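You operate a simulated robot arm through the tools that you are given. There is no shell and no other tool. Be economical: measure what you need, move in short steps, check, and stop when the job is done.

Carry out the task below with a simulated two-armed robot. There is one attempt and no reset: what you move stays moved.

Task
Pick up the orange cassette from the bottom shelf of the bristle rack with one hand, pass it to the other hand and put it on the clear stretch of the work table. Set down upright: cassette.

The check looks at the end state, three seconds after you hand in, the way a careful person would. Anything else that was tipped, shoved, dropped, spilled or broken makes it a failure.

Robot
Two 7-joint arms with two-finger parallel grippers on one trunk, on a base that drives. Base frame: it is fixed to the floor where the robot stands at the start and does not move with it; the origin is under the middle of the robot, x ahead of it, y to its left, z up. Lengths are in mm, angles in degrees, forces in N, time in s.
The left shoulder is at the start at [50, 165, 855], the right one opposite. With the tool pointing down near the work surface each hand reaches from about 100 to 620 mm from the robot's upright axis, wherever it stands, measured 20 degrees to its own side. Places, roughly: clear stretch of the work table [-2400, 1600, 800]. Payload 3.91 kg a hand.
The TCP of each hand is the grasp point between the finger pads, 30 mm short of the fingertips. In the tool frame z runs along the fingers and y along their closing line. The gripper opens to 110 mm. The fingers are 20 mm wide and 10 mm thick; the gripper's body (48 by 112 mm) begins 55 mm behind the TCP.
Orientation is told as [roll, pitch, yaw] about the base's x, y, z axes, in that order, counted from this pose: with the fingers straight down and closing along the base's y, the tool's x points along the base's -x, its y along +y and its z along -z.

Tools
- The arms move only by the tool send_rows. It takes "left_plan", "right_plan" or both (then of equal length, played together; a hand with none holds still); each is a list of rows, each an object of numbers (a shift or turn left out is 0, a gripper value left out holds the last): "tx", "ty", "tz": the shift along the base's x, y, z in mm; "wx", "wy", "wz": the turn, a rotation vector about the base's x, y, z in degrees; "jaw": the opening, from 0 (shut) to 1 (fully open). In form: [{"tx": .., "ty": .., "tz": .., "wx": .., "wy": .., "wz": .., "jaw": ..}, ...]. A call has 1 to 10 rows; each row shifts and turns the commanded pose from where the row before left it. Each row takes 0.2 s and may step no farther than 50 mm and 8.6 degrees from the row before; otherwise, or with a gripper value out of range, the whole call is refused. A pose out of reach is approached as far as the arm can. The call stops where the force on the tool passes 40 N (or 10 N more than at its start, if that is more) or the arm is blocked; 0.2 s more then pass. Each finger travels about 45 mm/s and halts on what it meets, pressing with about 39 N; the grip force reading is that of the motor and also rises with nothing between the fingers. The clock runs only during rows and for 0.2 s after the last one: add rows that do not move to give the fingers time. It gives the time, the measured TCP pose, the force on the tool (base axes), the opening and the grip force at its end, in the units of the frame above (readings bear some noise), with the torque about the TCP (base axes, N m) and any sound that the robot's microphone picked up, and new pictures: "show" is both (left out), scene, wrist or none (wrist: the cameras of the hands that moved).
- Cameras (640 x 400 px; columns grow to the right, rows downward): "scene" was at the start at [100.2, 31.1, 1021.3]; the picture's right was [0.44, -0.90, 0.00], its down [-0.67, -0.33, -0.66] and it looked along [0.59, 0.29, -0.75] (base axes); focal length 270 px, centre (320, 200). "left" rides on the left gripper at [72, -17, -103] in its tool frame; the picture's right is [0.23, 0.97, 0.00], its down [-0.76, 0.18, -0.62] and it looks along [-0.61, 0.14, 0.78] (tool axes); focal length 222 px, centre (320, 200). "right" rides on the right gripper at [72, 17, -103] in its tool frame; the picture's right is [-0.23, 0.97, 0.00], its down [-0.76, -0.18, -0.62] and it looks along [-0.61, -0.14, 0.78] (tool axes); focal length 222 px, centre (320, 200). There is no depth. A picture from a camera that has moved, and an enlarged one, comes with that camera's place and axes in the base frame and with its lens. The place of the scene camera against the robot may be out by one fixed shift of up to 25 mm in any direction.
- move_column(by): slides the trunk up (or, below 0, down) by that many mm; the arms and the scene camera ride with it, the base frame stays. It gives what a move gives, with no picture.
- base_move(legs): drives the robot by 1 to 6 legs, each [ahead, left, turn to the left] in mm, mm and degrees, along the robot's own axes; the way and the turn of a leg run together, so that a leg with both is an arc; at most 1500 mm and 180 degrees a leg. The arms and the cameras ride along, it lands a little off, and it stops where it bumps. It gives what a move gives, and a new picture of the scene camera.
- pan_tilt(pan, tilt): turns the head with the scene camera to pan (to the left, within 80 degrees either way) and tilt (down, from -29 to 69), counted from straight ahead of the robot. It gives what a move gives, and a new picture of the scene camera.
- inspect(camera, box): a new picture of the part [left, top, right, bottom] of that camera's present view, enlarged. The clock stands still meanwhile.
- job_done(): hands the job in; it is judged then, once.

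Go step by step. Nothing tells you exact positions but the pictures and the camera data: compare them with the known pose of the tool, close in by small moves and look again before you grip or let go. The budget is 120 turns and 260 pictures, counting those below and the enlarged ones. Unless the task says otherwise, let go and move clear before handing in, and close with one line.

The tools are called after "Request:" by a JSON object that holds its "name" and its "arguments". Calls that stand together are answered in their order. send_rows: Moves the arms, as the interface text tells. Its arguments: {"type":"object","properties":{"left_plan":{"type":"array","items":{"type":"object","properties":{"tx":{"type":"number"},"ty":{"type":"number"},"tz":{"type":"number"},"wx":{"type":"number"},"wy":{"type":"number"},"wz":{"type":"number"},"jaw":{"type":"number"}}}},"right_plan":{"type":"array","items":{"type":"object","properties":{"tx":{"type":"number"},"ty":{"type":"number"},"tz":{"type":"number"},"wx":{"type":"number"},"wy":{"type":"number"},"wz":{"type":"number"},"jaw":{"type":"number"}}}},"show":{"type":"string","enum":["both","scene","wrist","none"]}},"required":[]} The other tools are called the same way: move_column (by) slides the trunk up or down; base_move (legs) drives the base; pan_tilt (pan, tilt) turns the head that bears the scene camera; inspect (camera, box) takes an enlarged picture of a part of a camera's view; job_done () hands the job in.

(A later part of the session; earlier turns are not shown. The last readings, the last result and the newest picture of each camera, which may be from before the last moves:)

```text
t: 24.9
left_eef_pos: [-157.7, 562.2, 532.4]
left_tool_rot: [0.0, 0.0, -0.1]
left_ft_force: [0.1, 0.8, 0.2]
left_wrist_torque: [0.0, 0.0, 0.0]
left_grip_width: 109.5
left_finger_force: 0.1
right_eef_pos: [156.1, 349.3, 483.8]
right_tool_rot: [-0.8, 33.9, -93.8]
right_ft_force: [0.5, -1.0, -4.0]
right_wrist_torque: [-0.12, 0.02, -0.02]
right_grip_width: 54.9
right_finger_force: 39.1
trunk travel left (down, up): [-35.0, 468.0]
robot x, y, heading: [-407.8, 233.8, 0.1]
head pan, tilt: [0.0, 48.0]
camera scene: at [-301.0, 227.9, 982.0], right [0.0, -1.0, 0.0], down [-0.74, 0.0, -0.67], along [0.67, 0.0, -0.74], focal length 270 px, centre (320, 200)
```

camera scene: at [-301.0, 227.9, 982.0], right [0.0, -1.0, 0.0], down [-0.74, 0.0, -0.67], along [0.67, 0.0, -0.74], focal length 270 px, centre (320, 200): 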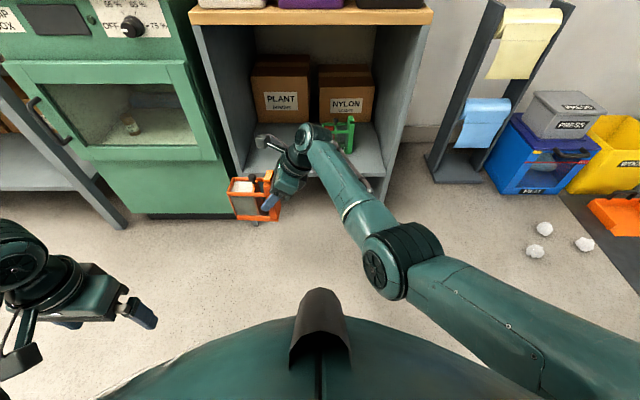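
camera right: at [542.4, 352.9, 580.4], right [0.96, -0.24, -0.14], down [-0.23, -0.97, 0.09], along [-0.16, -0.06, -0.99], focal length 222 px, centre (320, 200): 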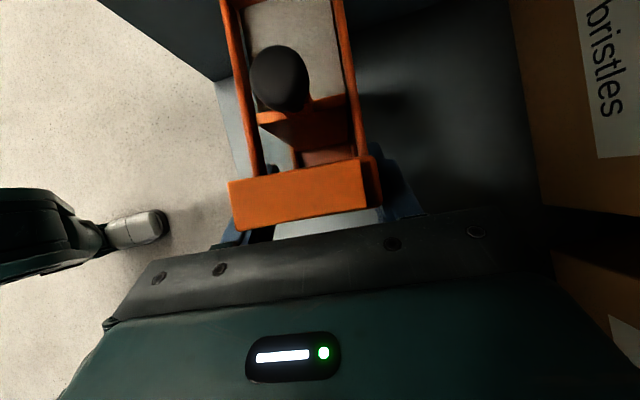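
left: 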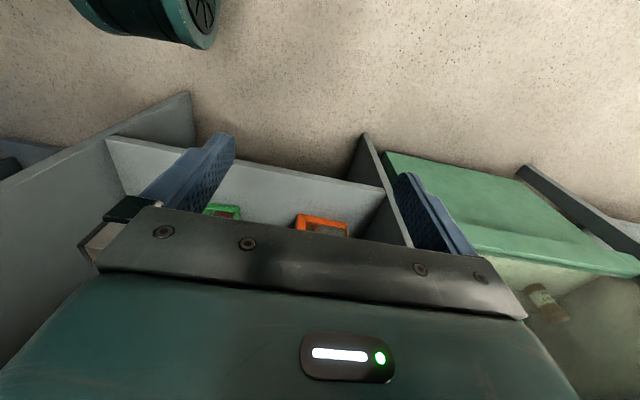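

The green cassette is undisturbed, the room behind is open, and an island table lies to the back left. I'll raise the column, then bring the cassette to the middle in front for the handover.

Request:
{"name": "move_column", "arguments": {"by": 260}}

Request:
{"name": "send_rows", "arguments": {"right_plan": [{"wz": 3.8, "wx": 1}, {"tx": -20, "ty": -20}, {"tx": -20, "ty": -20}, {"tx": -20, "ty": -20}, {"tx": -20, "ty": -20}]}}

```text
t: 27.6
left_eef_pos: [-157.8, 563.0, 792.7]
left_tool_rot: [0.0, 0.0, 0.0]
left_ft_force: [0.2, 0.3, -0.1]
left_wrist_torque: [0.03, -0.01, 0.04]
left_grip_width: 110.1
left_finger_force: 0.2
right_eef_pos: [154.8, 349.3, 743.1]
right_tool_rot: [-0.8, 33.8, -93.8]
right_ft_force: [-0.5, 0.7, -4.5]
right_wrist_torque: [-0.11, 0.0, 0.01]
right_grip_width: 54.9
right_finger_force: 38.9
trunk travel left (down, up): [-295.0, 208.0]
robot x, y, heading: [-408.2, 231.3, 0.0]
head pan, tilt: [0.0, 48.0]
```

```text
t: 28.8
left_eef_pos: [-157.4, 563.1, 791.7]
left_tool_rot: [-0.1, 0.0, -0.1]
left_ft_force: [0.2, -0.1, -0.2]
left_wrist_torque: [-0.03, 0.01, 0.0]
left_grip_width: 110.1
left_finger_force: 0.1
right_eef_pos: [76.4, 270.7, 746.2]
right_tool_rot: [-0.8, 34.9, -90.0]
right_ft_force: [1.2, 0.5, -4.0]
right_wrist_torque: [-0.11, 0.0, 0.01]
right_grip_width: 54.7
right_finger_force: 39.2
trunk travel left (down, up): [-295.0, 208.0]
robot x, y, heading: [-411.0, 230.0, -0.2]
head pan, tilt: [0.0, 48.0]
camera scene: at [-301.0, 227.7, 1242.0], right [0.0, -1.0, 0.0], down [-0.74, 0.0, -0.67], along [0.67, 0.0, -0.74], focal length 270 px, centre (320, 200)
camera right: at [92.9, 271.5, 872.4], right [0.97, -0.18, -0.14], down [-0.17, -0.98, 0.08], along [-0.15, -0.05, -0.99], focal length 222 px, centre (320, 200)
```

scene: 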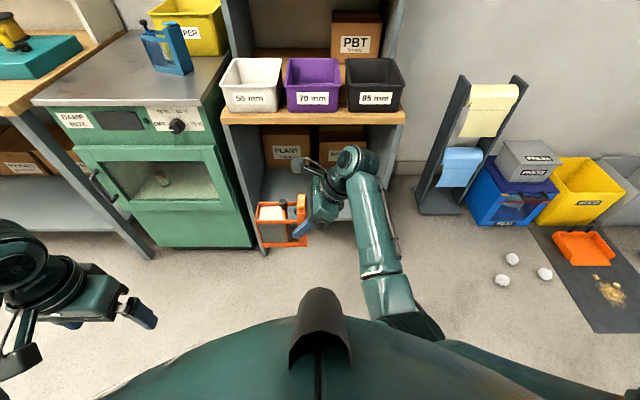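
right: 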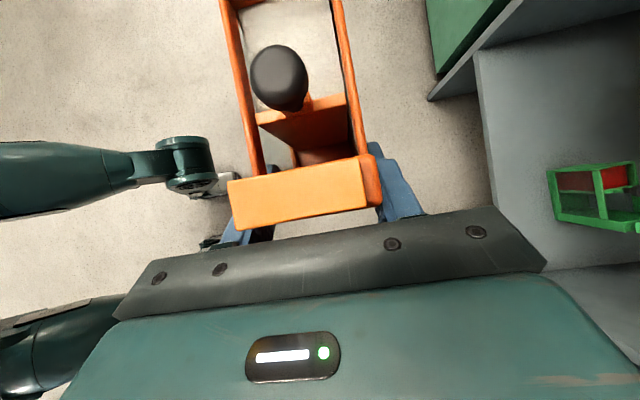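

Now I'll centre the cassette more, and turn the left hand by yaw +90 while bringing it forward.

Request:
{"name": "send_rows", "arguments": {"right_plan": [{"tx": -10, "ty": -10}, {"tx": -10, "ty": -10}, {"tx": -10, "ty": -10}, {"tx": -10, "ty": -10}, {"tx": -10, "ty": -10}, {}, {}, {}, {}, {}], "left_plan": [{"wz": 8.5, "tx": 18, "ty": 4}, {"wz": 8.5, "tx": 18, "ty": 4}, {"wz": 8.5, "tx": 18, "ty": 4}, {"wz": 8.5, "tx": 18, "ty": 4}, {"wz": 8.5, "tx": 18, "ty": 4}, {"wz": 8.5, "tx": 18, "ty": 4}, {"wz": 8.5, "tx": 18, "ty": 4}, {"wz": 8.5, "tx": 18, "ty": 4}, {"wz": 8.5, "tx": 18, "ty": 4}, {"wz": 8.5, "tx": 18, "ty": 4}], "show": "scene"}}

Request:
{"name": "send_rows", "arguments": {"left_plan": [{"wz": 5}, {"wx": -7}, {"wx": -7}, {"wx": -7}, {"wx": -7}, {"wx": -7}]}}

```text
t: 30.0
left_eef_pos: [-75.1, 582.3, 792.3]
left_tool_rot: [0.0, 0.0, 39.1]
left_ft_force: [0.7, -0.9, -0.1]
left_wrist_torque: [0.0, 0.0, -0.03]
left_grip_width: 110.1
left_finger_force: 0.2
right_eef_pos: [78.4, 213.3, 804.0]
right_tool_rot: [9.9, 32.9, -84.4]
right_ft_force: [-0.2, 0.1, -3.8]
right_wrist_torque: [-0.12, 0.04, -0.02]
right_grip_width: 55.0
right_finger_force: 38.6
trunk travel left (down, up): [-295.0, 208.0]
robot x, y, heading: [-408.3, 227.4, 0.1]
head pan, tilt: [0.0, 48.0]
stopped in row 5 (right hand): the arm was blocked; the commanded pose is now the measured one
camera scene: at [-301.0, 227.8, 1242.0], right [0.0, -1.0, 0.0], down [-0.74, 0.0, -0.67], along [0.67, 0.0, -0.74], focal length 270 px, centre (320, 200)
```

scene: 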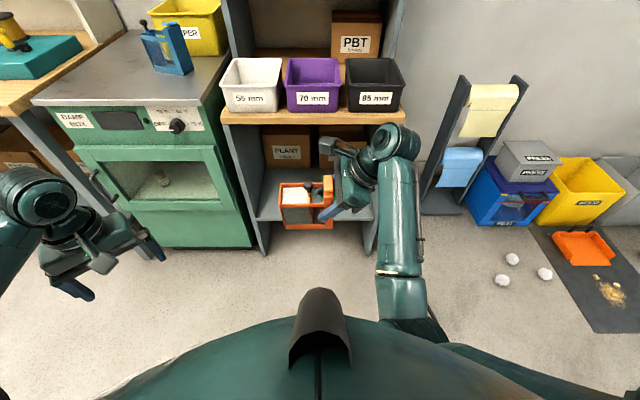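

```text
t: 31.4
left_eef_pos: [-73.8, 581.7, 792.3]
left_tool_rot: [-26.7, 23.6, 38.3]
left_ft_force: [0.3, 0.5, 0.8]
left_wrist_torque: [0.0, 0.03, -0.02]
left_grip_width: 109.6
left_finger_force: 0.1
right_eef_pos: [78.8, 212.8, 803.4]
right_tool_rot: [10.0, 33.1, -84.5]
right_ft_force: [-0.3, 0.0, -3.7]
right_wrist_torque: [-0.13, 0.01, -0.02]
right_grip_width: 54.9
right_finger_force: 38.9
trunk travel left (down, up): [-295.0, 208.0]
robot x, y, heading: [-411.9, 235.1, -0.2]
head pan, tilt: [0.0, 48.0]
camera scene: at [-300.9, 227.8, 1242.0], right [0.0, -1.0, 0.0], down [-0.74, 0.0, -0.67], along [0.67, 0.0, -0.74], focal length 270 px, centre (320, 200)
camera left: at [-116.0, 591.7, 914.0], right [-0.84, 0.44, -0.31], down [0.42, 0.9, 0.13], along [0.34, -0.02, -0.94], focal length 222 px, centre (320, 200)
```

scene: 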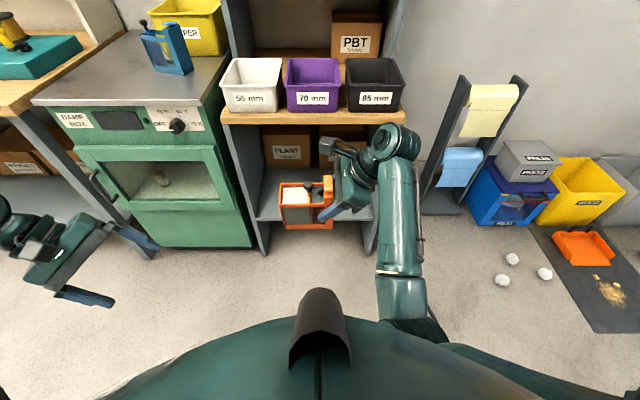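
left: 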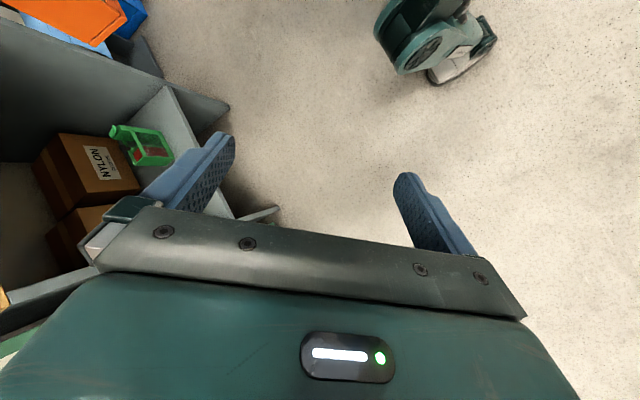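

Same self-blocking with the tucked right elbow, so I'll keep the right hand farther out. I'll restore its level pose and undo the left tilt before finishing the left yaw.

Request:
{"name": "send_rows", "arguments": {"right_plan": [{"tx": 10, "ty": 18, "tz": -20, "wx": 0.6, "wy": 4.2}, {"tx": 11, "ty": 18, "tz": -20, "wx": 0.6, "wy": 4.2}, {}, {}, {}], "left_plan": [{"wx": 7}, {"wx": 7}, {"wx": 7}, {"wx": 7}, {"wx": 7}], "show": "none"}}

Request:
{"name": "send_rows", "arguments": {"left_plan": [{"wz": 8.5, "tx": 15}, {"wz": 8.5, "tx": 15}, {"wz": 8.5, "tx": 15}, {"wz": 8.5, "tx": 15}, {"wz": 8.5, "tx": 15}, {"wz": 3.8}], "show": "scene"}}

```text
t: 32.6
left_eef_pos: [-74.8, 581.6, 791.8]
left_tool_rot: [0.2, -0.1, 44.2]
left_ft_force: [0.4, -0.3, 0.4]
left_wrist_torque: [-0.02, 0.02, -0.01]
left_grip_width: 110.2
left_finger_force: 0.0
right_eef_pos: [98.9, 248.2, 763.7]
right_tool_rot: [-0.3, 34.7, -90.1]
right_ft_force: [0.0, 0.4, -3.5]
right_wrist_torque: [-0.13, 0.0, 0.01]
right_grip_width: 55.1
right_finger_force: 38.8
trunk travel left (down, up): [-295.0, 208.0]
robot x, y, heading: [-412.8, 235.0, -0.1]
head pan, tilt: [0.0, 48.0]
```

```text
t: 34.0
left_eef_pos: [0.5, 582.5, 789.8]
left_tool_rot: [0.2, 0.0, 90.6]
left_ft_force: [0.0, -0.5, 0.5]
left_wrist_torque: [-0.01, -0.03, 0.05]
left_grip_width: 110.0
left_finger_force: 0.1
right_eef_pos: [98.5, 249.5, 764.1]
right_tool_rot: [-0.2, 34.6, -90.1]
right_ft_force: [-0.4, 0.1, -4.7]
right_wrist_torque: [-0.12, 0.02, -0.05]
right_grip_width: 54.8
right_finger_force: 38.3
trunk travel left (down, up): [-295.0, 208.0]
robot x, y, heading: [-407.6, 230.9, 0.1]
head pan, tilt: [0.0, 48.0]
camera scene: at [-300.9, 227.8, 1242.0], right [0.0, -1.0, 0.0], down [-0.74, 0.0, -0.67], along [0.67, 0.0, -0.74], focal length 270 px, centre (320, 200)
```

scene: 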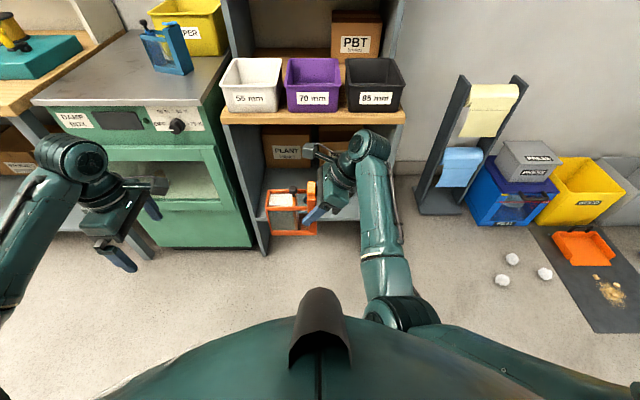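

Left is at yaw 90. Now I'll tilt it so the fingers point toward −y and move it to the pre-grasp point.

Request:
{"name": "send_rows", "arguments": {"left_plan": [{"wx": -7, "tz": 15}, {"wx": -7, "tz": 15}, {"wx": -7, "tz": 15, "tx": 20}, {"wx": -7, "tz": 15, "tx": 20}, {"wx": -7, "tz": 10, "tx": 20}, {"tx": 20, "ty": -35}, {"tx": 18, "ty": -35}, {"ty": -35}, {"ty": -35}, {"ty": -15}]}}

```text
t: 36.2
left_eef_pos: [98.2, 425.0, 862.7]
left_tool_rot: [0.3, 35.0, 90.6]
left_ft_force: [-0.7, -0.5, -0.1]
left_wrist_torque: [-0.04, -0.02, 0.04]
left_grip_width: 110.0
left_finger_force: 0.1
right_eef_pos: [97.8, 248.9, 763.1]
right_tool_rot: [-0.4, 34.6, -90.0]
right_ft_force: [0.1, 0.8, -4.5]
right_wrist_torque: [-0.16, -0.01, 0.01]
right_grip_width: 55.2
right_finger_force: 39.3
trunk travel left (down, up): [-295.0, 208.0]
robot x, y, heading: [-411.2, 227.3, 0.1]
head pan, tilt: [0.0, 48.0]
camera scene: at [-300.9, 227.7, 1242.0], right [0.0, -1.0, 0.0], down [-0.74, 0.0, -0.67], along [0.67, 0.0, -0.74], focal length 270 px, centre (320, 200)
camera left: at [114.3, 426.1, 989.8], right [-0.97, -0.19, 0.14], down [-0.18, 0.98, 0.07], along [-0.15, 0.05, -0.99], focal length 222 px, centre (320, 200)
```

scene: 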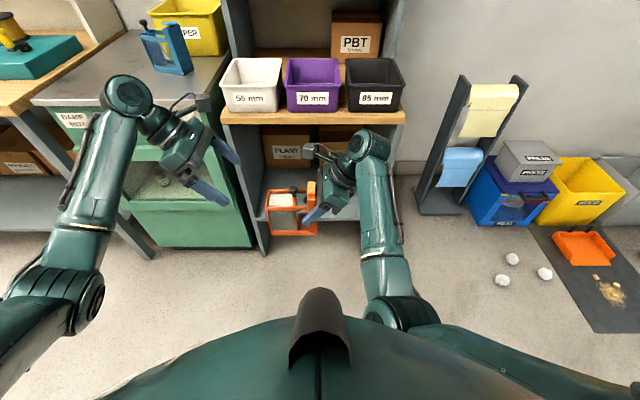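
left: 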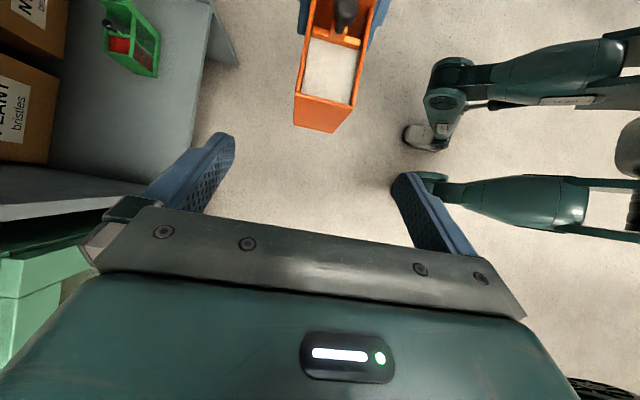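

The end face is at y≈347, x≈97.5 and the left hand is lined up. Approaching two thirds of the way, then checking.

Request:
{"name": "send_rows", "arguments": {"left_plan": [{"ty": -19}, {"ty": -24, "tz": -34}, {"ty": -22, "tz": -32}]}}

Request:
{"name": "inspect", "arguments": {"camera": "scene", "box": [160, 60, 440, 260]}}

```text
t: 37.0
left_eef_pos: [95.8, 361.7, 796.1]
left_tool_rot: [0.4, 35.0, 90.5]
left_ft_force: [0.5, -0.2, -0.9]
left_wrist_torque: [0.04, -0.03, -0.01]
left_grip_width: 110.0
left_finger_force: 0.1
right_eef_pos: [98.0, 248.6, 763.2]
right_tool_rot: [-0.3, 34.7, -90.1]
right_ft_force: [0.6, 0.4, -3.8]
right_wrist_torque: [-0.12, 0.01, 0.01]
right_grip_width: 54.9
right_finger_force: 38.7
trunk travel left (down, up): [-295.0, 208.0]
robot x, y, heading: [-407.3, 236.7, -0.3]
head pan, tilt: [0.0, 48.0]
camera scene: at [-300.9, 227.8, 1242.0], right [0.0, -1.0, 0.0], down [-0.74, 0.0, -0.67], along [0.67, 0.0, -0.74], focal length 270 px, centre (320, 200)
camera left: at [113.3, 362.8, 924.5], right [-0.97, -0.19, 0.13], down [-0.18, 0.98, 0.07], along [-0.15, 0.05, -0.99], focal length 222 px, centre (320, 200)
```

scene: 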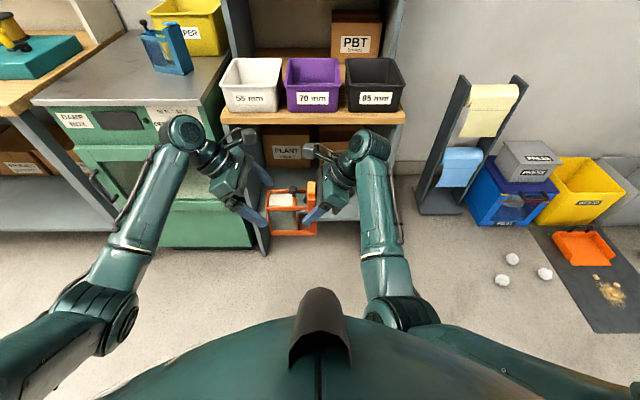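
left: 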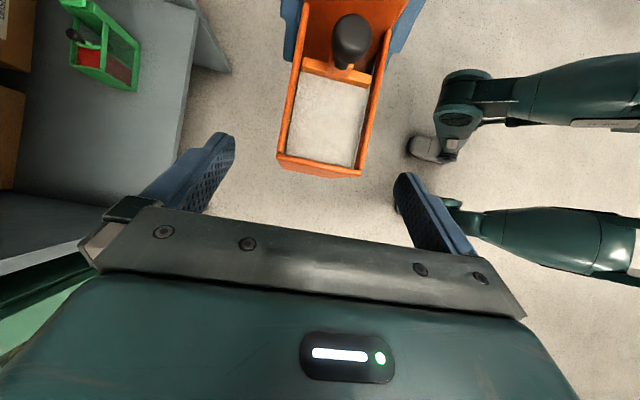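

```text
2.00 times, centred on (300, 160) of scene
camera zoom: at [-300.9, 227.8, 1242.0], right [0.0, -1.0, 0.0], down [-0.74, 0.0, -0.67], along [0.67, 0.0, -0.74], focal length 539 px, centre (360, 280)
```

zoom: 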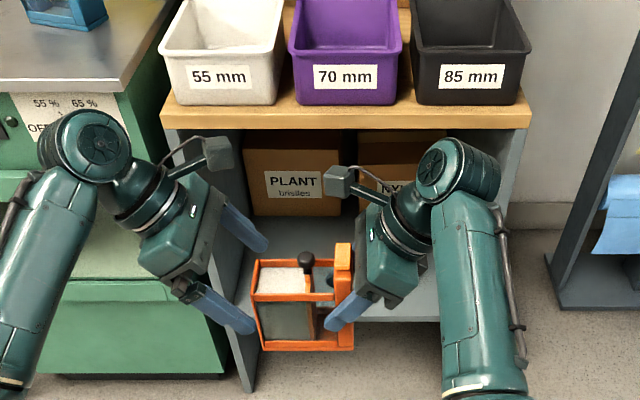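

Request:
{"name": "send_rows", "arguments": {"left_plan": [{"tx": 1, "ty": -14, "tz": -19}, {"ty": -14, "tz": -19}, {}]}}

Request:
{"name": "inspect", "arguments": {"camera": "scene", "box": [160, 60, 440, 260]}}

```text
t: 37.8
left_eef_pos: [96.7, 331.8, 757.8]
left_tool_rot: [0.3, 35.0, 90.6]
left_ft_force: [0.6, -0.6, 0.2]
left_wrist_torque: [0.02, 0.0, -0.01]
left_grip_width: 109.8
left_finger_force: 0.1
right_eef_pos: [97.9, 249.4, 763.9]
right_tool_rot: [-0.3, 34.6, -90.1]
right_ft_force: [0.0, 0.0, -3.6]
right_wrist_torque: [-0.13, 0.03, 0.02]
right_grip_width: 54.7
right_finger_force: 38.6
trunk travel left (down, up): [-295.0, 208.0]
robot x, y, heading: [-409.9, 231.5, -0.1]
head pan, tilt: [0.0, 48.0]
camera scene: at [-300.9, 227.8, 1242.0], right [0.0, -1.0, 0.0], down [-0.74, 0.0, -0.67], along [0.67, 0.0, -0.74], focal length 270 px, centre (320, 200)
camera left: at [114.5, 334.0, 885.6], right [-0.97, -0.19, 0.13], down [-0.18, 0.98, 0.07], along [-0.15, 0.05, -0.99], focal length 222 px, centre (320, 200)
```

scene: 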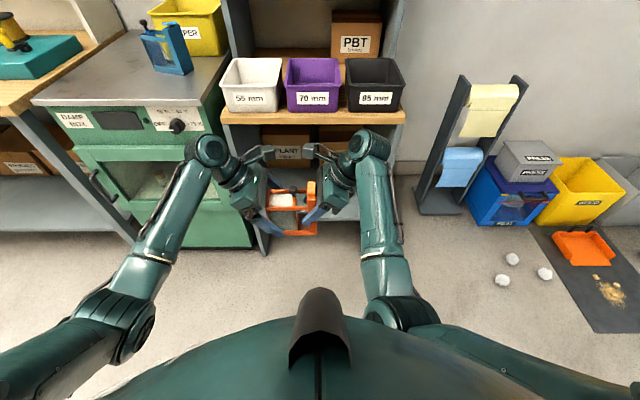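
left: 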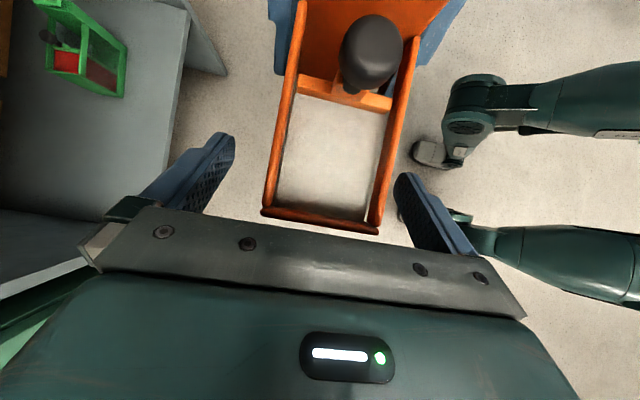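

```text
2.00 times, centred on (300, 160) of scene
camera zoom: at [-300.9, 227.8, 1242.0], right [0.0, -1.0, 0.0], down [-0.74, 0.0, -0.67], along [0.67, 0.0, -0.74], focal length 539 px, centre (360, 280)
```

zoom: 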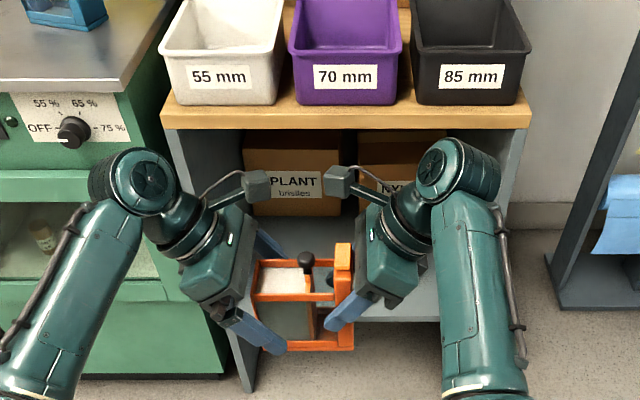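

Well placed. Close the left gripper.

Request:
{"name": "send_rows", "arguments": {"left_plan": [{"jaw": 0.55}, {}, {"jaw": 0.35}, {}, {}, {}]}}

Request:
{"name": "inspect", "arguments": {"camera": "scene", "box": [230, 140, 370, 240]}}

```text
t: 39.2
left_eef_pos: [97.0, 333.2, 757.2]
left_tool_rot: [0.2, 34.9, 90.6]
left_ft_force: [1.4, 0.4, -0.5]
left_wrist_torque: [-0.13, 0.35, -0.35]
left_grip_width: 54.6
left_finger_force: 39.3
right_eef_pos: [99.4, 250.0, 763.4]
right_tool_rot: [-0.3, 34.6, -90.0]
right_ft_force: [-1.7, -0.7, -4.1]
right_wrist_torque: [0.03, -0.34, 0.47]
right_grip_width: 54.9
right_finger_force: 38.7
trunk travel left (down, up): [-295.0, 208.0]
robot x, y, heading: [-409.2, 231.6, -0.0]
head pan, tilt: [0.0, 48.0]
camera scene: at [-300.9, 227.8, 1242.0], right [0.0, -1.0, 0.0], down [-0.74, 0.0, -0.67], along [0.67, 0.0, -0.74], focal length 270 px, centre (320, 200)
camera left: at [114.5, 334.3, 885.8], right [-0.97, -0.19, 0.14], down [-0.18, 0.98, 0.07], along [-0.15, 0.05, -0.99], focal length 222 px, centre (320, 200)
```

scene: 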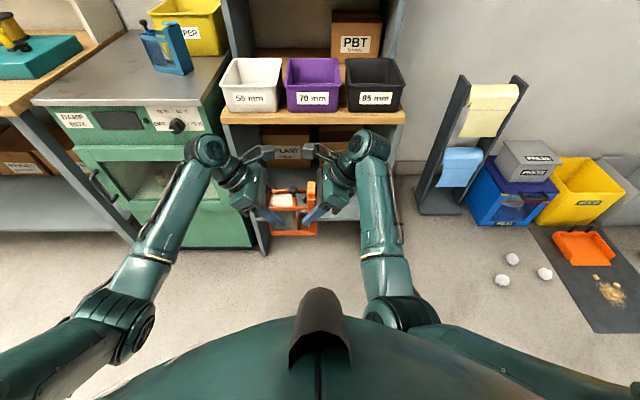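
left: 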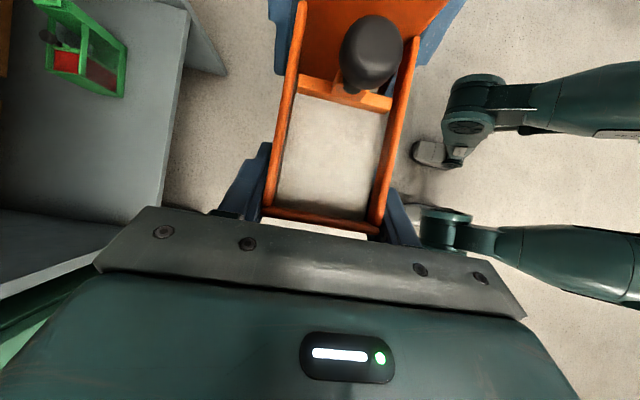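

```text
4.00 times, centred on (300, 190) of scene
camera zoom: at [-300.9, 227.8, 1242.0], right [0.0, -1.0, 0.0], down [-0.74, 0.0, -0.67], along [0.67, 0.0, -0.74], focal length 1078 px, centre (400, 240)
```

zoom: 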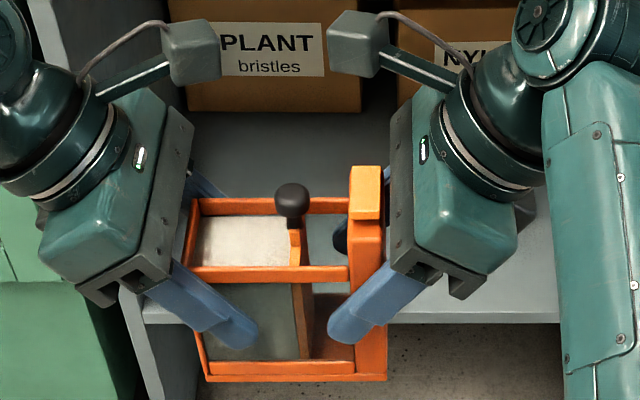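

Both hands hold it firmly. Release the right hand and withdraw it along its finger axis.

Request:
{"name": "send_rows", "arguments": {"right_plan": [{"jaw": 0.7}, {"jaw": 1.0}, {}, {}, {"ty": -14, "tz": 20}, {"ty": -14, "tz": 20}, {"ty": -14, "tz": 20}, {"ty": -14, "tz": 20, "tx": 10}]}}

Request:
{"name": "inspect", "arguments": {"camera": "left", "box": [160, 0, 480, 250]}}

```text
t: 41.0
left_eef_pos: [97.9, 331.9, 758.9]
left_tool_rot: [0.3, 35.0, 90.6]
left_ft_force: [-0.3, 0.1, 0.6]
left_wrist_torque: [0.25, 0.02, 0.01]
left_grip_width: 54.5
left_finger_force: 39.0
right_eef_pos: [106.8, 192.2, 842.9]
right_tool_rot: [-0.3, 34.6, -90.0]
right_ft_force: [1.5, 0.5, 1.1]
right_wrist_torque: [-0.01, -0.03, 0.01]
right_grip_width: 109.7
right_finger_force: 0.0
trunk travel left (down, up): [-295.0, 208.0]
robot x, y, heading: [-408.4, 231.4, 0.0]
head pan, tilt: [0.0, 48.0]
camera scene: at [-300.9, 227.7, 1242.0], right [0.0, -1.0, 0.0], down [-0.74, 0.0, -0.67], along [0.67, 0.0, -0.74], focal length 270 px, centre (320, 200)
camera right: at [123.8, 194.7, 969.8], right [0.97, -0.18, -0.13], down [-0.18, -0.98, 0.08], along [-0.15, -0.06, -0.99], focal length 222 px, centre (320, 200)
```

scene: 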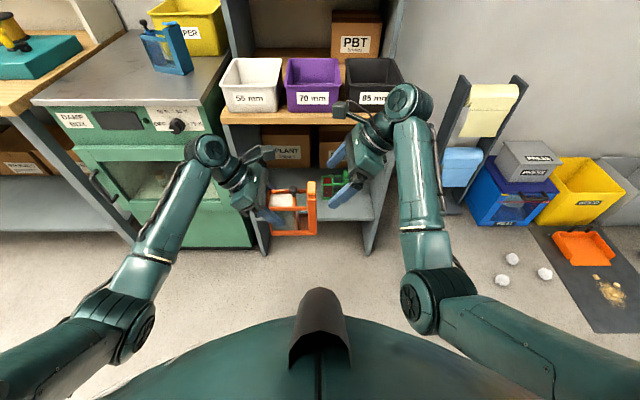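
right: 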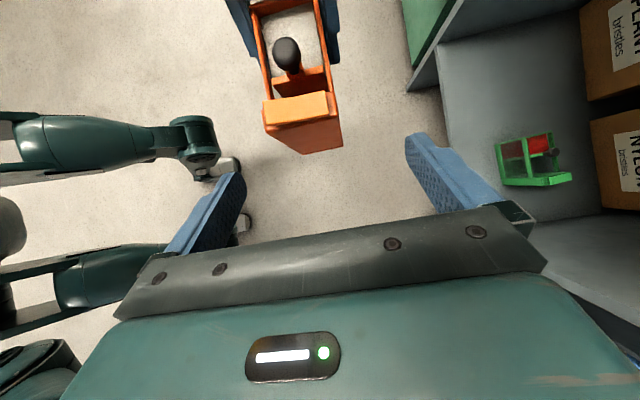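

```text
1.60 times, centred on (320, 125) of left
camera zoom: at [114.5, 334.1, 885.7], right [-0.97, -0.19, 0.14], down [-0.18, 0.98, 0.07], along [-0.15, 0.05, -0.99], focal length 355 px, centre (320, 320)
```

zoom: 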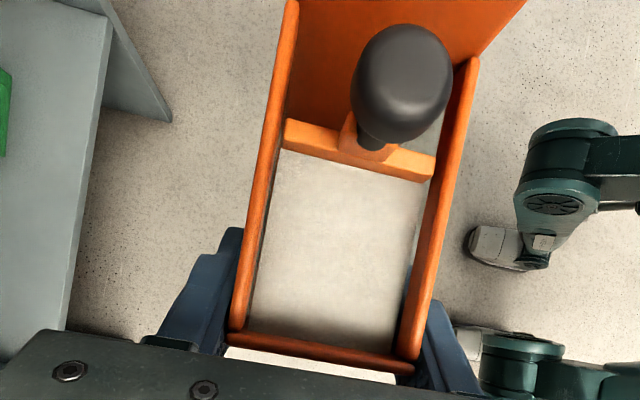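

The handover is done: the left hand alone holds the cassette level. I'll move the right hand aside, then turn the robot left to look toward the table.

Request:
{"name": "send_rows", "arguments": {"right_plan": [{"ty": -25, "tx": 5}, {"ty": -25, "tx": 5}, {"ty": -25, "tx": 5}, {"ty": -25, "tx": 5}], "show": "none"}}

Request:
{"name": "pan_tilt", "arguments": {"pan": 0, "tilt": 22}}

Request:
{"name": "base_move", "arguments": {"legs": [[-150, 0, 0], [0, 0, 90]]}}

Request:
{"name": "pan_tilt", "arguments": {"pan": 60, "tilt": 22}}

```text
t: 42.0
left_eef_pos: [96.9, 332.0, 758.4]
left_tool_rot: [0.4, 35.0, 90.6]
left_ft_force: [0.0, -0.1, 0.3]
left_wrist_torque: [0.26, -0.02, -0.01]
left_grip_width: 54.7
left_finger_force: 39.0
right_eef_pos: [128.1, 93.2, 842.2]
right_tool_rot: [-0.3, 34.6, -90.0]
right_ft_force: [-0.5, -0.5, -0.7]
right_wrist_torque: [0.04, -0.04, -0.02]
right_grip_width: 109.9
right_finger_force: 0.0
trunk travel left (down, up): [-295.0, 208.0]
robot x, y, heading: [-408.9, 232.2, -0.3]
head pan, tilt: [0.0, 48.0]
```

```text
t: 42.9
left_eef_pos: [98.9, 333.1, 758.5]
left_tool_rot: [0.4, 35.1, 90.5]
left_ft_force: [-0.3, -0.8, -0.5]
left_wrist_torque: [0.21, 0.0, 0.01]
left_grip_width: 54.8
left_finger_force: 38.6
right_eef_pos: [127.4, 92.8, 841.4]
right_tool_rot: [-0.2, 34.6, -90.1]
right_ft_force: [0.2, 0.3, 0.1]
right_wrist_torque: [0.01, 0.01, -0.01]
right_grip_width: 109.9
right_finger_force: 0.1
trunk travel left (down, up): [-295.0, 208.0]
robot x, y, heading: [-410.1, 230.9, -0.1]
head pan, tilt: [0.0, 22.0]
camera scene: at [-286.9, 227.8, 1281.5], right [0.0, -1.0, 0.0], down [-0.38, 0.0, -0.93], along [0.93, 0.0, -0.38], focal length 270 px, centre (320, 200)
```

scene: 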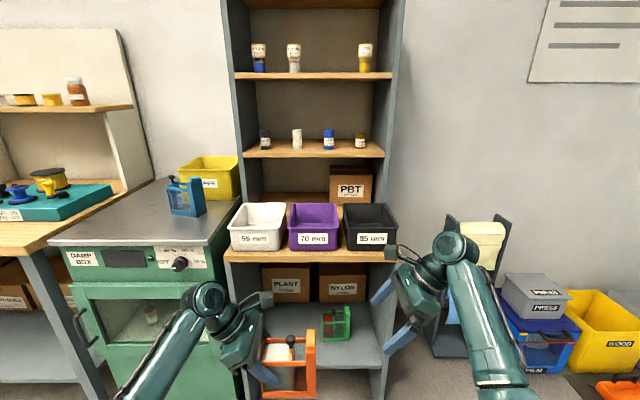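

```text
t: 48.1
left_eef_pos: [-663.3, 739.2, 758.6]
left_tool_rot: [0.5, 35.0, -179.7]
left_ft_force: [-0.6, 0.3, -0.5]
left_wrist_torque: [0.03, 0.19, -0.02]
left_grip_width: 55.2
left_finger_force: 39.4
right_eef_pos: [-424.2, 769.3, 842.0]
right_tool_rot: [-0.3, 34.6, -0.4]
right_ft_force: [-0.5, 0.2, 0.5]
right_wrist_torque: [0.01, -0.01, 0.04]
right_grip_width: 109.9
right_finger_force: 0.0
trunk travel left (down, up): [-295.0, 208.0]
robot x, y, heading: [-565.9, 232.6, 89.5]
head pan, tilt: [0.0, 22.0]
camera scene: at [-562.9, 350.8, 1281.6], right [1.0, -0.01, 0.0], down [0.0, -0.37, -0.93], along [0.01, 0.93, -0.37], focal length 270 px, centre (320, 200)
```

scene: 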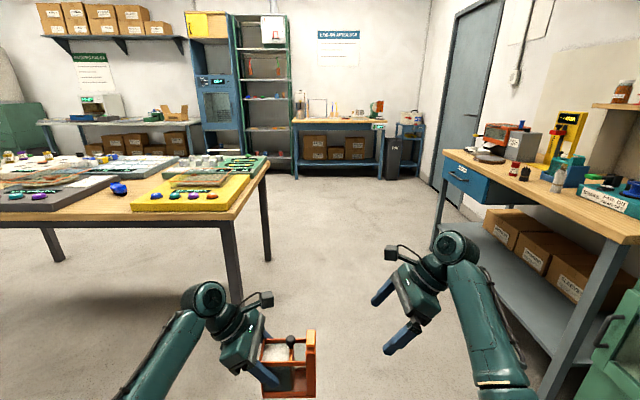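

```text
t: 49.4
left_eef_pos: [-663.1, 739.7, 758.2]
left_tool_rot: [0.5, 35.0, -179.7]
left_ft_force: [-0.1, 0.1, -0.4]
left_wrist_torque: [-0.02, 0.17, -0.02]
left_grip_width: 55.0
left_finger_force: 39.0
right_eef_pos: [-423.6, 769.4, 842.1]
right_tool_rot: [-0.2, 34.6, -0.3]
right_ft_force: [-0.8, -0.6, 0.1]
right_wrist_torque: [0.03, 0.0, 0.02]
right_grip_width: 109.9
right_finger_force: 0.0
trunk travel left (down, up): [-295.0, 208.0]
robot x, y, heading: [-562.6, 229.6, 89.8]
head pan, tilt: [60.0, 22.0]
camera scene: at [-643.5, 305.0, 1281.6], right [0.51, 0.86, 0.0], down [0.32, -0.19, -0.93], along [-0.8, 0.47, -0.37], focal length 270 px, centre (320, 200)
```

scene: 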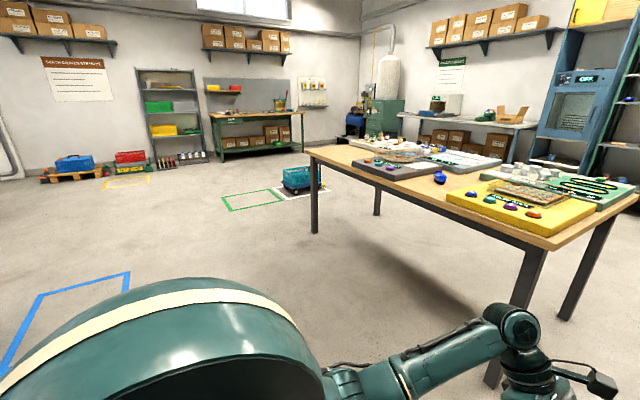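

The island table spans x≈−950 to −2730 with its near edge at y≈1400; the floor on this side is open. I'll strafe along it and look.

Request:
{"name": "base_move", "arguments": {"legs": [[0, 1500, 0]]}}

Request:
{"name": "pan_tilt", "arguments": {"pan": 12, "tilt": 22}}

```text
t: 62.8
left_eef_pos: [-2170.7, 766.7, 757.2]
left_tool_rot: [0.4, 35.0, 179.2]
left_ft_force: [1.0, 0.0, -0.4]
left_wrist_torque: [-0.01, 0.19, -0.01]
left_grip_width: 55.1
left_finger_force: 39.5
right_eef_pos: [-1930.8, 790.5, 841.9]
right_tool_rot: [-0.3, 34.6, -1.4]
right_ft_force: [-0.2, -0.1, -0.5]
right_wrist_torque: [0.02, 0.02, -0.02]
right_grip_width: 110.3
right_finger_force: 0.1
trunk travel left (down, up): [-295.0, 208.0]
robot x, y, heading: [-2081.3, 258.2, 88.3]
head pan, tilt: [60.0, 22.0]
camera scene: at [-2159.4, 330.6, 1281.6], right [0.52, 0.85, 0.0], down [0.32, -0.2, -0.93], along [-0.79, 0.48, -0.37], focal length 270 px, centre (320, 200)
```

scene: 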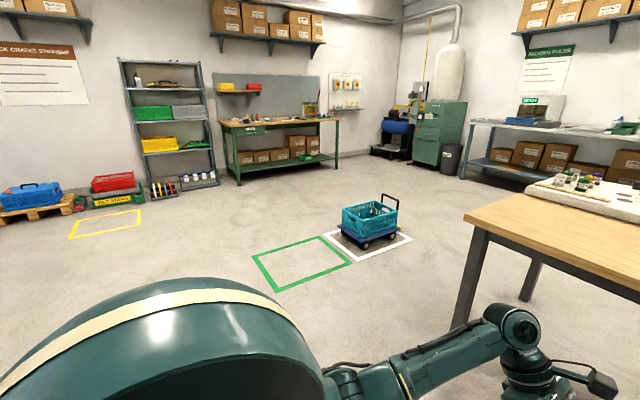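

```text
t: 64.0
left_eef_pos: [-2171.7, 765.9, 758.3]
left_tool_rot: [0.4, 35.1, 179.3]
left_ft_force: [0.8, -0.4, -0.1]
left_wrist_torque: [-0.01, 0.24, -0.01]
left_grip_width: 54.9
left_finger_force: 38.4
right_eef_pos: [-1931.6, 791.5, 842.6]
right_tool_rot: [-0.3, 34.7, -1.5]
right_ft_force: [0.2, -0.4, -0.1]
right_wrist_torque: [-0.03, 0.04, 0.0]
right_grip_width: 110.1
right_finger_force: 0.0
trunk travel left (down, up): [-295.0, 208.0]
robot x, y, heading: [-2080.2, 260.1, 88.7]
head pan, tilt: [12.0, 22.0]
camera scene: at [-2097.3, 373.4, 1281.6], right [0.98, 0.18, 0.0], down [0.07, -0.37, -0.93], along [-0.17, 0.91, -0.37], focal length 270 px, centre (320, 200)
```

scene: 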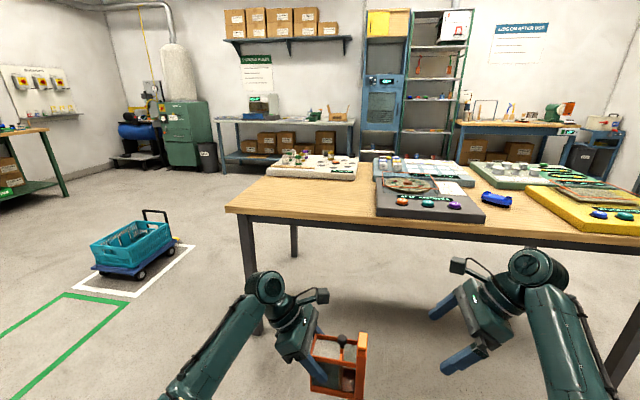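

The clear stretch spans x≈−2690 to −2060 and y≈1370 to 1700. I'll raise the column so the cassette clears the tabletop, lift the right hand higher, and drive close.

Request:
{"name": "move_column", "arguments": {"by": 195}}

Request:
{"name": "send_rows", "arguments": {"right_plan": [{"tz": 30}, {"tz": 30}, {"tz": 30}, {"tz": 30}], "show": "none"}}

Request:
{"name": "base_move", "arguments": {"legs": [[0, 0, 1.5], [0, 264, 0], [560, 0, 0]]}}

Request:
{"name": "pan_tilt", "arguments": {"pan": 0, "tilt": 50}}

```text
t: 66.1
left_eef_pos: [-2171.5, 766.3, 952.0]
left_tool_rot: [0.4, 35.0, 179.2]
left_ft_force: [-0.3, 0.5, -4.3]
left_wrist_torque: [0.0, 0.2, -0.01]
left_grip_width: 55.0
left_finger_force: 38.8
right_eef_pos: [-1931.0, 792.3, 1037.1]
right_tool_rot: [-0.3, 34.6, -1.4]
right_ft_force: [-0.1, -0.3, -0.6]
right_wrist_torque: [0.0, -0.02, 0.02]
right_grip_width: 109.9
right_finger_force: 0.0
trunk travel left (down, up): [-490.0, 13.0]
robot x, y, heading: [-2084.0, 254.0, 88.7]
head pan, tilt: [12.0, 22.0]
```

```text
t: 67.1
left_eef_pos: [-2171.4, 766.3, 954.0]
left_tool_rot: [0.4, 35.1, 179.3]
left_ft_force: [-0.9, -1.1, -4.7]
left_wrist_torque: [-0.02, 0.21, -0.01]
left_grip_width: 54.8
left_finger_force: 39.2
right_eef_pos: [-1931.3, 793.2, 1158.2]
right_tool_rot: [-0.3, 34.6, -1.4]
right_ft_force: [1.4, 0.4, 0.4]
right_wrist_torque: [-0.02, -0.01, 0.02]
right_grip_width: 110.1
right_finger_force: 0.0
trunk travel left (down, up): [-490.0, 13.0]
robot x, y, heading: [-2077.8, 252.4, 88.5]
head pan, tilt: [12.0, 22.0]
```

```text
t: 73.2
left_eef_pos: [-2448.9, 1320.8, 952.8]
left_tool_rot: [0.4, 35.0, -179.5]
left_ft_force: [0.0, -0.1, -3.4]
left_wrist_torque: [-0.02, 0.17, 0.02]
left_grip_width: 54.9
left_finger_force: 38.6
right_eef_pos: [-2209.9, 1353.1, 1158.6]
right_tool_rot: [-0.3, 34.7, 0.0]
right_ft_force: [-0.8, -0.4, -0.1]
right_wrist_torque: [0.01, 0.02, -0.01]
right_grip_width: 110.1
right_finger_force: 0.1
trunk travel left (down, up): [-490.0, 13.0]
robot x, y, heading: [-2346.5, 808.2, 89.7]
head pan, tilt: [12.0, 22.0]
camera scene: at [-2365.8, 930.1, 1476.6], right [0.98, 0.21, 0.0], down [0.08, -0.37, -0.93], along [-0.19, 0.91, -0.38], focal length 270 px, centre (320, 200)
```

scene: 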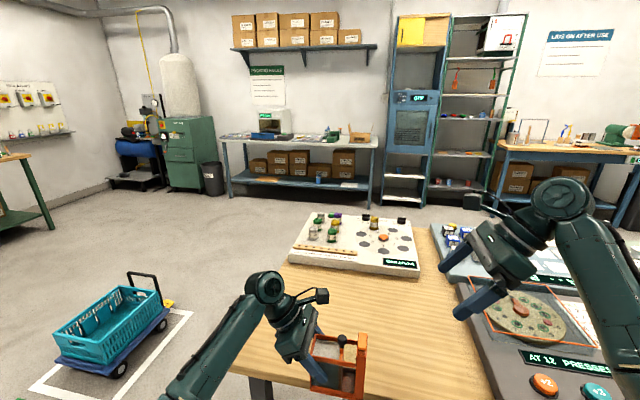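

```text
t: 74.1
left_eef_pos: [-2449.7, 1319.6, 952.8]
left_tool_rot: [0.4, 35.0, -179.4]
left_ft_force: [-0.7, 0.0, -4.1]
left_wrist_torque: [0.02, 0.2, 0.01]
left_grip_width: 54.7
left_finger_force: 39.0
right_eef_pos: [-2210.0, 1352.2, 1158.0]
right_tool_rot: [-0.2, 34.6, 0.0]
right_ft_force: [0.5, -0.5, -0.3]
right_wrist_torque: [0.01, -0.03, -0.01]
right_grip_width: 109.8
right_finger_force: 0.1
trunk travel left (down, up): [-490.0, 13.0]
robot x, y, heading: [-2349.1, 814.6, 89.8]
head pan, tilt: [0.0, 50.0]
camera scene: at [-2346.5, 915.9, 1434.3], right [1.0, 0.0, 0.0], down [0.0, -0.77, -0.64], along [0.0, 0.64, -0.77], focal length 270 px, centre (320, 200)
```

scene: 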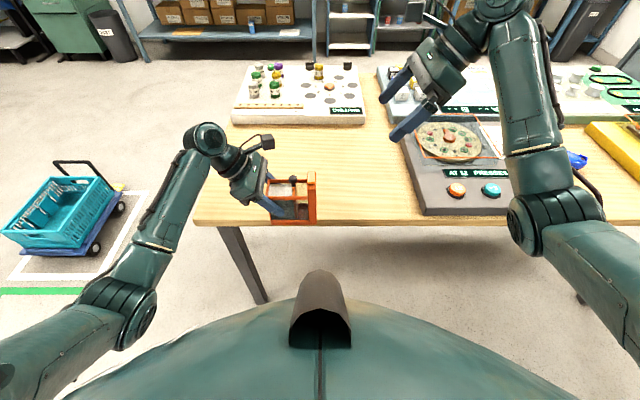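

The layout is confirmed: table edge at y≈1362 and clear area around (−2400, 1600). I'll drive 155 mm closer, then extend the left arm over the clear area.

Request:
{"name": "base_move", "arguments": {"legs": [[155, 0, 0]]}}

Request:
{"name": "send_rows", "arguments": {"left_plan": [{"ty": 20, "tx": 2}, {"ty": 20, "tx": 2}, {"ty": 20, "tx": 2}]}}

```text
t: 75.5
left_eef_pos: [-2447.4, 1474.3, 953.0]
left_tool_rot: [0.5, 34.9, -179.3]
left_ft_force: [-0.4, 0.6, -3.7]
left_wrist_torque: [0.0, 0.17, -0.04]
left_grip_width: 54.6
left_finger_force: 39.2
right_eef_pos: [-2208.1, 1506.7, 1158.4]
right_tool_rot: [-0.2, 34.6, -0.2]
right_ft_force: [0.0, 1.2, -1.1]
right_wrist_torque: [-0.01, 0.03, 0.05]
right_grip_width: 110.2
right_finger_force: 0.0
trunk travel left (down, up): [-490.0, 13.0]
robot x, y, heading: [-2345.6, 965.4, 89.9]
head pan, tilt: [0.0, 50.0]
camera scene: at [-2346.1, 1070.3, 1434.2], right [1.0, 0.0, 0.0], down [0.0, -0.77, -0.64], along [0.0, 0.64, -0.77], focal length 270 px, centre (320, 200)
```

scene: 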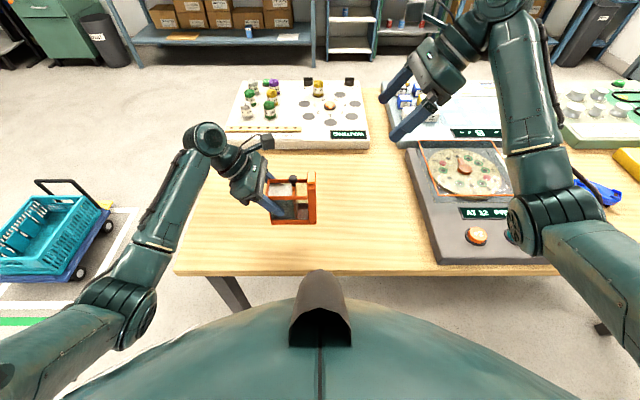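

```text
t: 76.3
left_eef_pos: [-2443.3, 1534.7, 951.5]
left_tool_rot: [0.4, 34.9, -179.5]
left_ft_force: [-0.1, 1.0, -4.8]
left_wrist_torque: [0.0, 0.24, 0.0]
left_grip_width: 54.9
left_finger_force: 38.9
right_eef_pos: [-2208.2, 1506.4, 1157.4]
right_tool_rot: [-0.3, 34.5, 0.0]
right_ft_force: [-0.8, 0.7, 0.0]
right_wrist_torque: [0.01, -0.04, 0.0]
right_grip_width: 109.8
right_finger_force: 0.1
trunk travel left (down, up): [-490.0, 13.0]
robot x, y, heading: [-2346.1, 967.2, 90.1]
head pan, tilt: [0.0, 50.0]
camera scene: at [-2345.8, 1069.8, 1434.2], right [1.0, 0.0, 0.0], down [0.0, -0.77, -0.64], along [0.0, 0.64, -0.77], focal length 270 px, centre (320, 200)
camera left: at [-2443.1, 1553.6, 1080.3], right [0.19, -0.97, 0.14], down [-0.98, -0.18, 0.08], along [-0.05, -0.15, -0.99], focal length 222 px, centre (320, 200)
```

scene: 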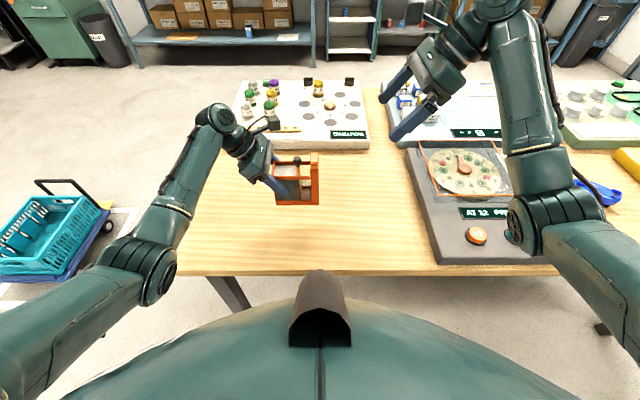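
left: 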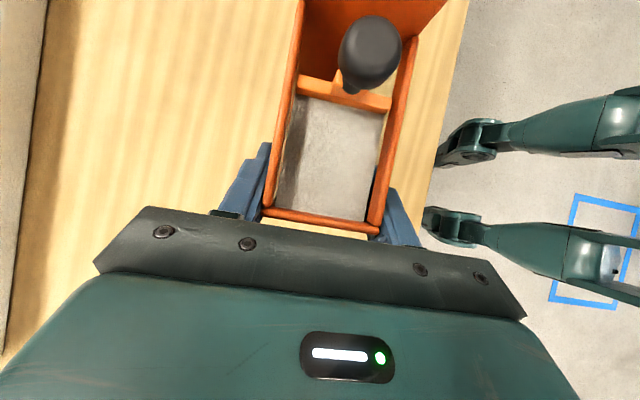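

The cassette is over the clear stretch at y≈1535, with its bottom roughly 80 mm above the table. Lowering in steps.

Request:
{"name": "send_rows", "arguments": {"left_plan": [{"tz": -20}, {"tz": -20}, {"tz": -15}]}}

Request:
{"name": "inspect", "arguments": {"camera": "scene", "box": [200, 90, 400, 250]}}

```text
t: 77.1
left_eef_pos: [-2442.3, 1534.0, 896.1]
left_tool_rot: [0.5, 35.1, -179.5]
left_ft_force: [-0.1, -0.2, -4.4]
left_wrist_torque: [-0.02, 0.2, -0.02]
left_grip_width: 54.9
left_finger_force: 39.2
right_eef_pos: [-2208.2, 1506.4, 1157.6]
right_tool_rot: [-0.3, 34.5, -0.1]
right_ft_force: [0.5, -0.3, -0.2]
right_wrist_torque: [0.0, 0.0, 0.03]
right_grip_width: 110.0
right_finger_force: 0.1
trunk travel left (down, up): [-490.0, 13.0]
robot x, y, heading: [-2344.1, 966.0, 90.0]
head pan, tilt: [0.0, 50.0]
camera scene: at [-2346.1, 1069.6, 1434.3], right [1.0, 0.0, 0.0], down [0.0, -0.77, -0.64], along [0.0, 0.64, -0.77], focal length 270 px, centre (320, 200)
camera left: at [-2442.7, 1553.2, 1024.8], right [0.19, -0.97, 0.14], down [-0.98, -0.18, 0.08], along [-0.05, -0.15, -0.99], focal length 222 px, centre (320, 200)
```

scene: 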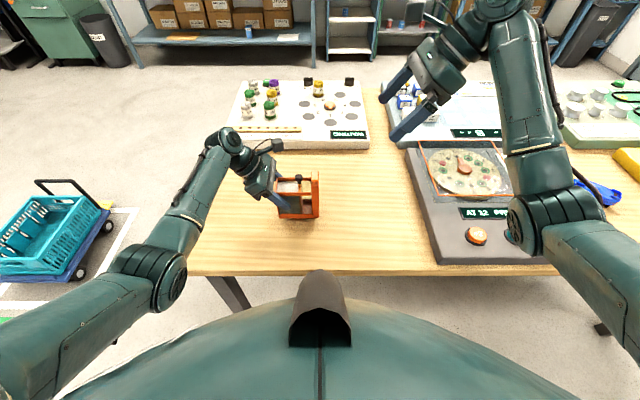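
left: 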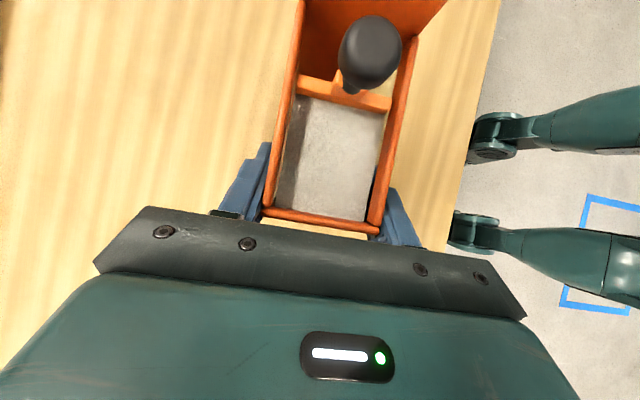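

```text
2.50 times, centred on (300, 170) of scene
camera zoom: at [-2346.1, 1069.6, 1434.3], right [1.0, 0.0, 0.0], down [0.0, -0.77, -0.64], along [0.0, 0.64, -0.77], focal length 674 px, centre (370, 275)
```

zoom: 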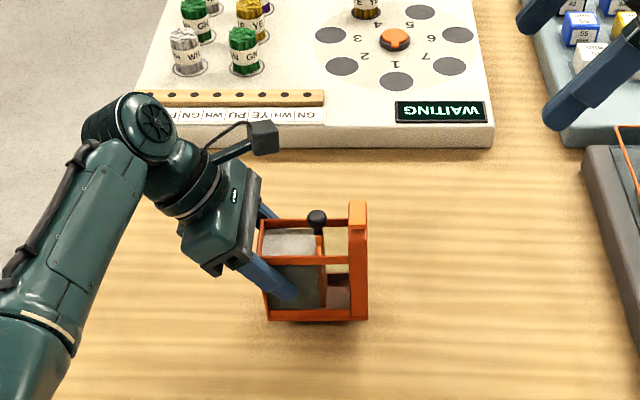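

About 20 mm remain. Small steps now, watching the force.

Request:
{"name": "send_rows", "arguments": {"left_plan": [{"tz": -5}, {"tz": -5}, {"tz": -3}, {}], "show": "none"}}

Request:
{"name": "inspect", "arguments": {"camera": "scene", "box": [260, 160, 340, 230]}}

```text
t: 78.1
left_eef_pos: [-2442.1, 1534.3, 883.6]
left_tool_rot: [0.4, 35.1, -179.5]
left_ft_force: [0.1, -0.4, -3.8]
left_wrist_torque: [-0.02, 0.18, 0.01]
left_grip_width: 54.8
left_finger_force: 38.4
right_eef_pos: [-2208.4, 1505.4, 1157.2]
right_tool_rot: [-0.2, 34.6, -0.1]
right_ft_force: [-0.4, 0.1, 1.0]
right_wrist_torque: [-0.03, 0.0, 0.01]
right_grip_width: 110.0
right_finger_force: 0.1
trunk travel left (down, up): [-490.0, 13.0]
robot x, y, heading: [-2350.6, 962.9, 90.1]
head pan, tilt: [0.0, 50.0]
```

```text
5.71 times, centred on (300, 195) of scene
camera zoom: at [-2346.1, 1069.4, 1434.3], right [1.0, 0.0, 0.0], down [0.0, -0.77, -0.64], along [0.0, 0.64, -0.77], focal length 1540 px, centre (434, 229)
```

zoom: 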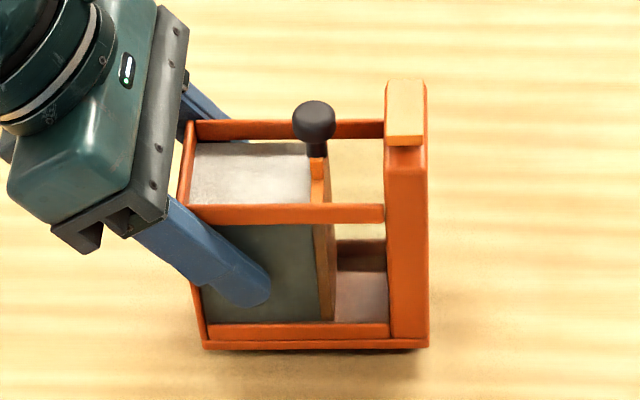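

Request:
{"name": "send_rows", "arguments": {"left_plan": [{"tz": -3}, {"tz": -2}, {"tz": -2}, {}], "show": "none"}}

Request:
{"name": "inspect", "arguments": {"camera": "scene", "box": [260, 160, 340, 230]}}

```text
t: 79.1
left_eef_pos: [-2442.6, 1533.5, 877.9]
left_tool_rot: [0.4, 35.0, -179.4]
left_ft_force: [0.3, 0.1, -4.8]
left_wrist_torque: [-0.02, 0.19, 0.01]
left_grip_width: 54.7
left_finger_force: 38.5
right_eef_pos: [-2209.2, 1504.6, 1158.4]
right_tool_rot: [-0.2, 34.6, -0.1]
right_ft_force: [-0.3, -0.1, 0.5]
right_wrist_torque: [0.02, 0.02, -0.01]
right_grip_width: 110.1
right_finger_force: 0.0
trunk travel left (down, up): [-490.0, 13.0]
robot x, y, heading: [-2346.7, 965.4, 89.8]
head pan, tilt: [0.0, 50.0]
```

```text
5.71 times, centred on (300, 195) of scene
camera zoom: at [-2346.1, 1069.4, 1434.3], right [1.0, 0.0, 0.0], down [0.0, -0.77, -0.64], along [0.0, 0.64, -0.77], focal length 1540 px, centre (434, 229)
```

zoom: 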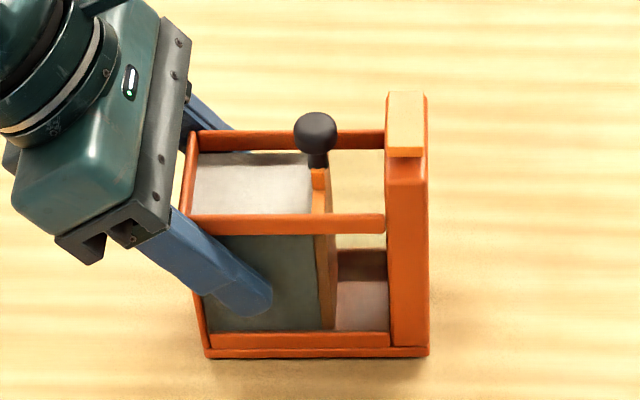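

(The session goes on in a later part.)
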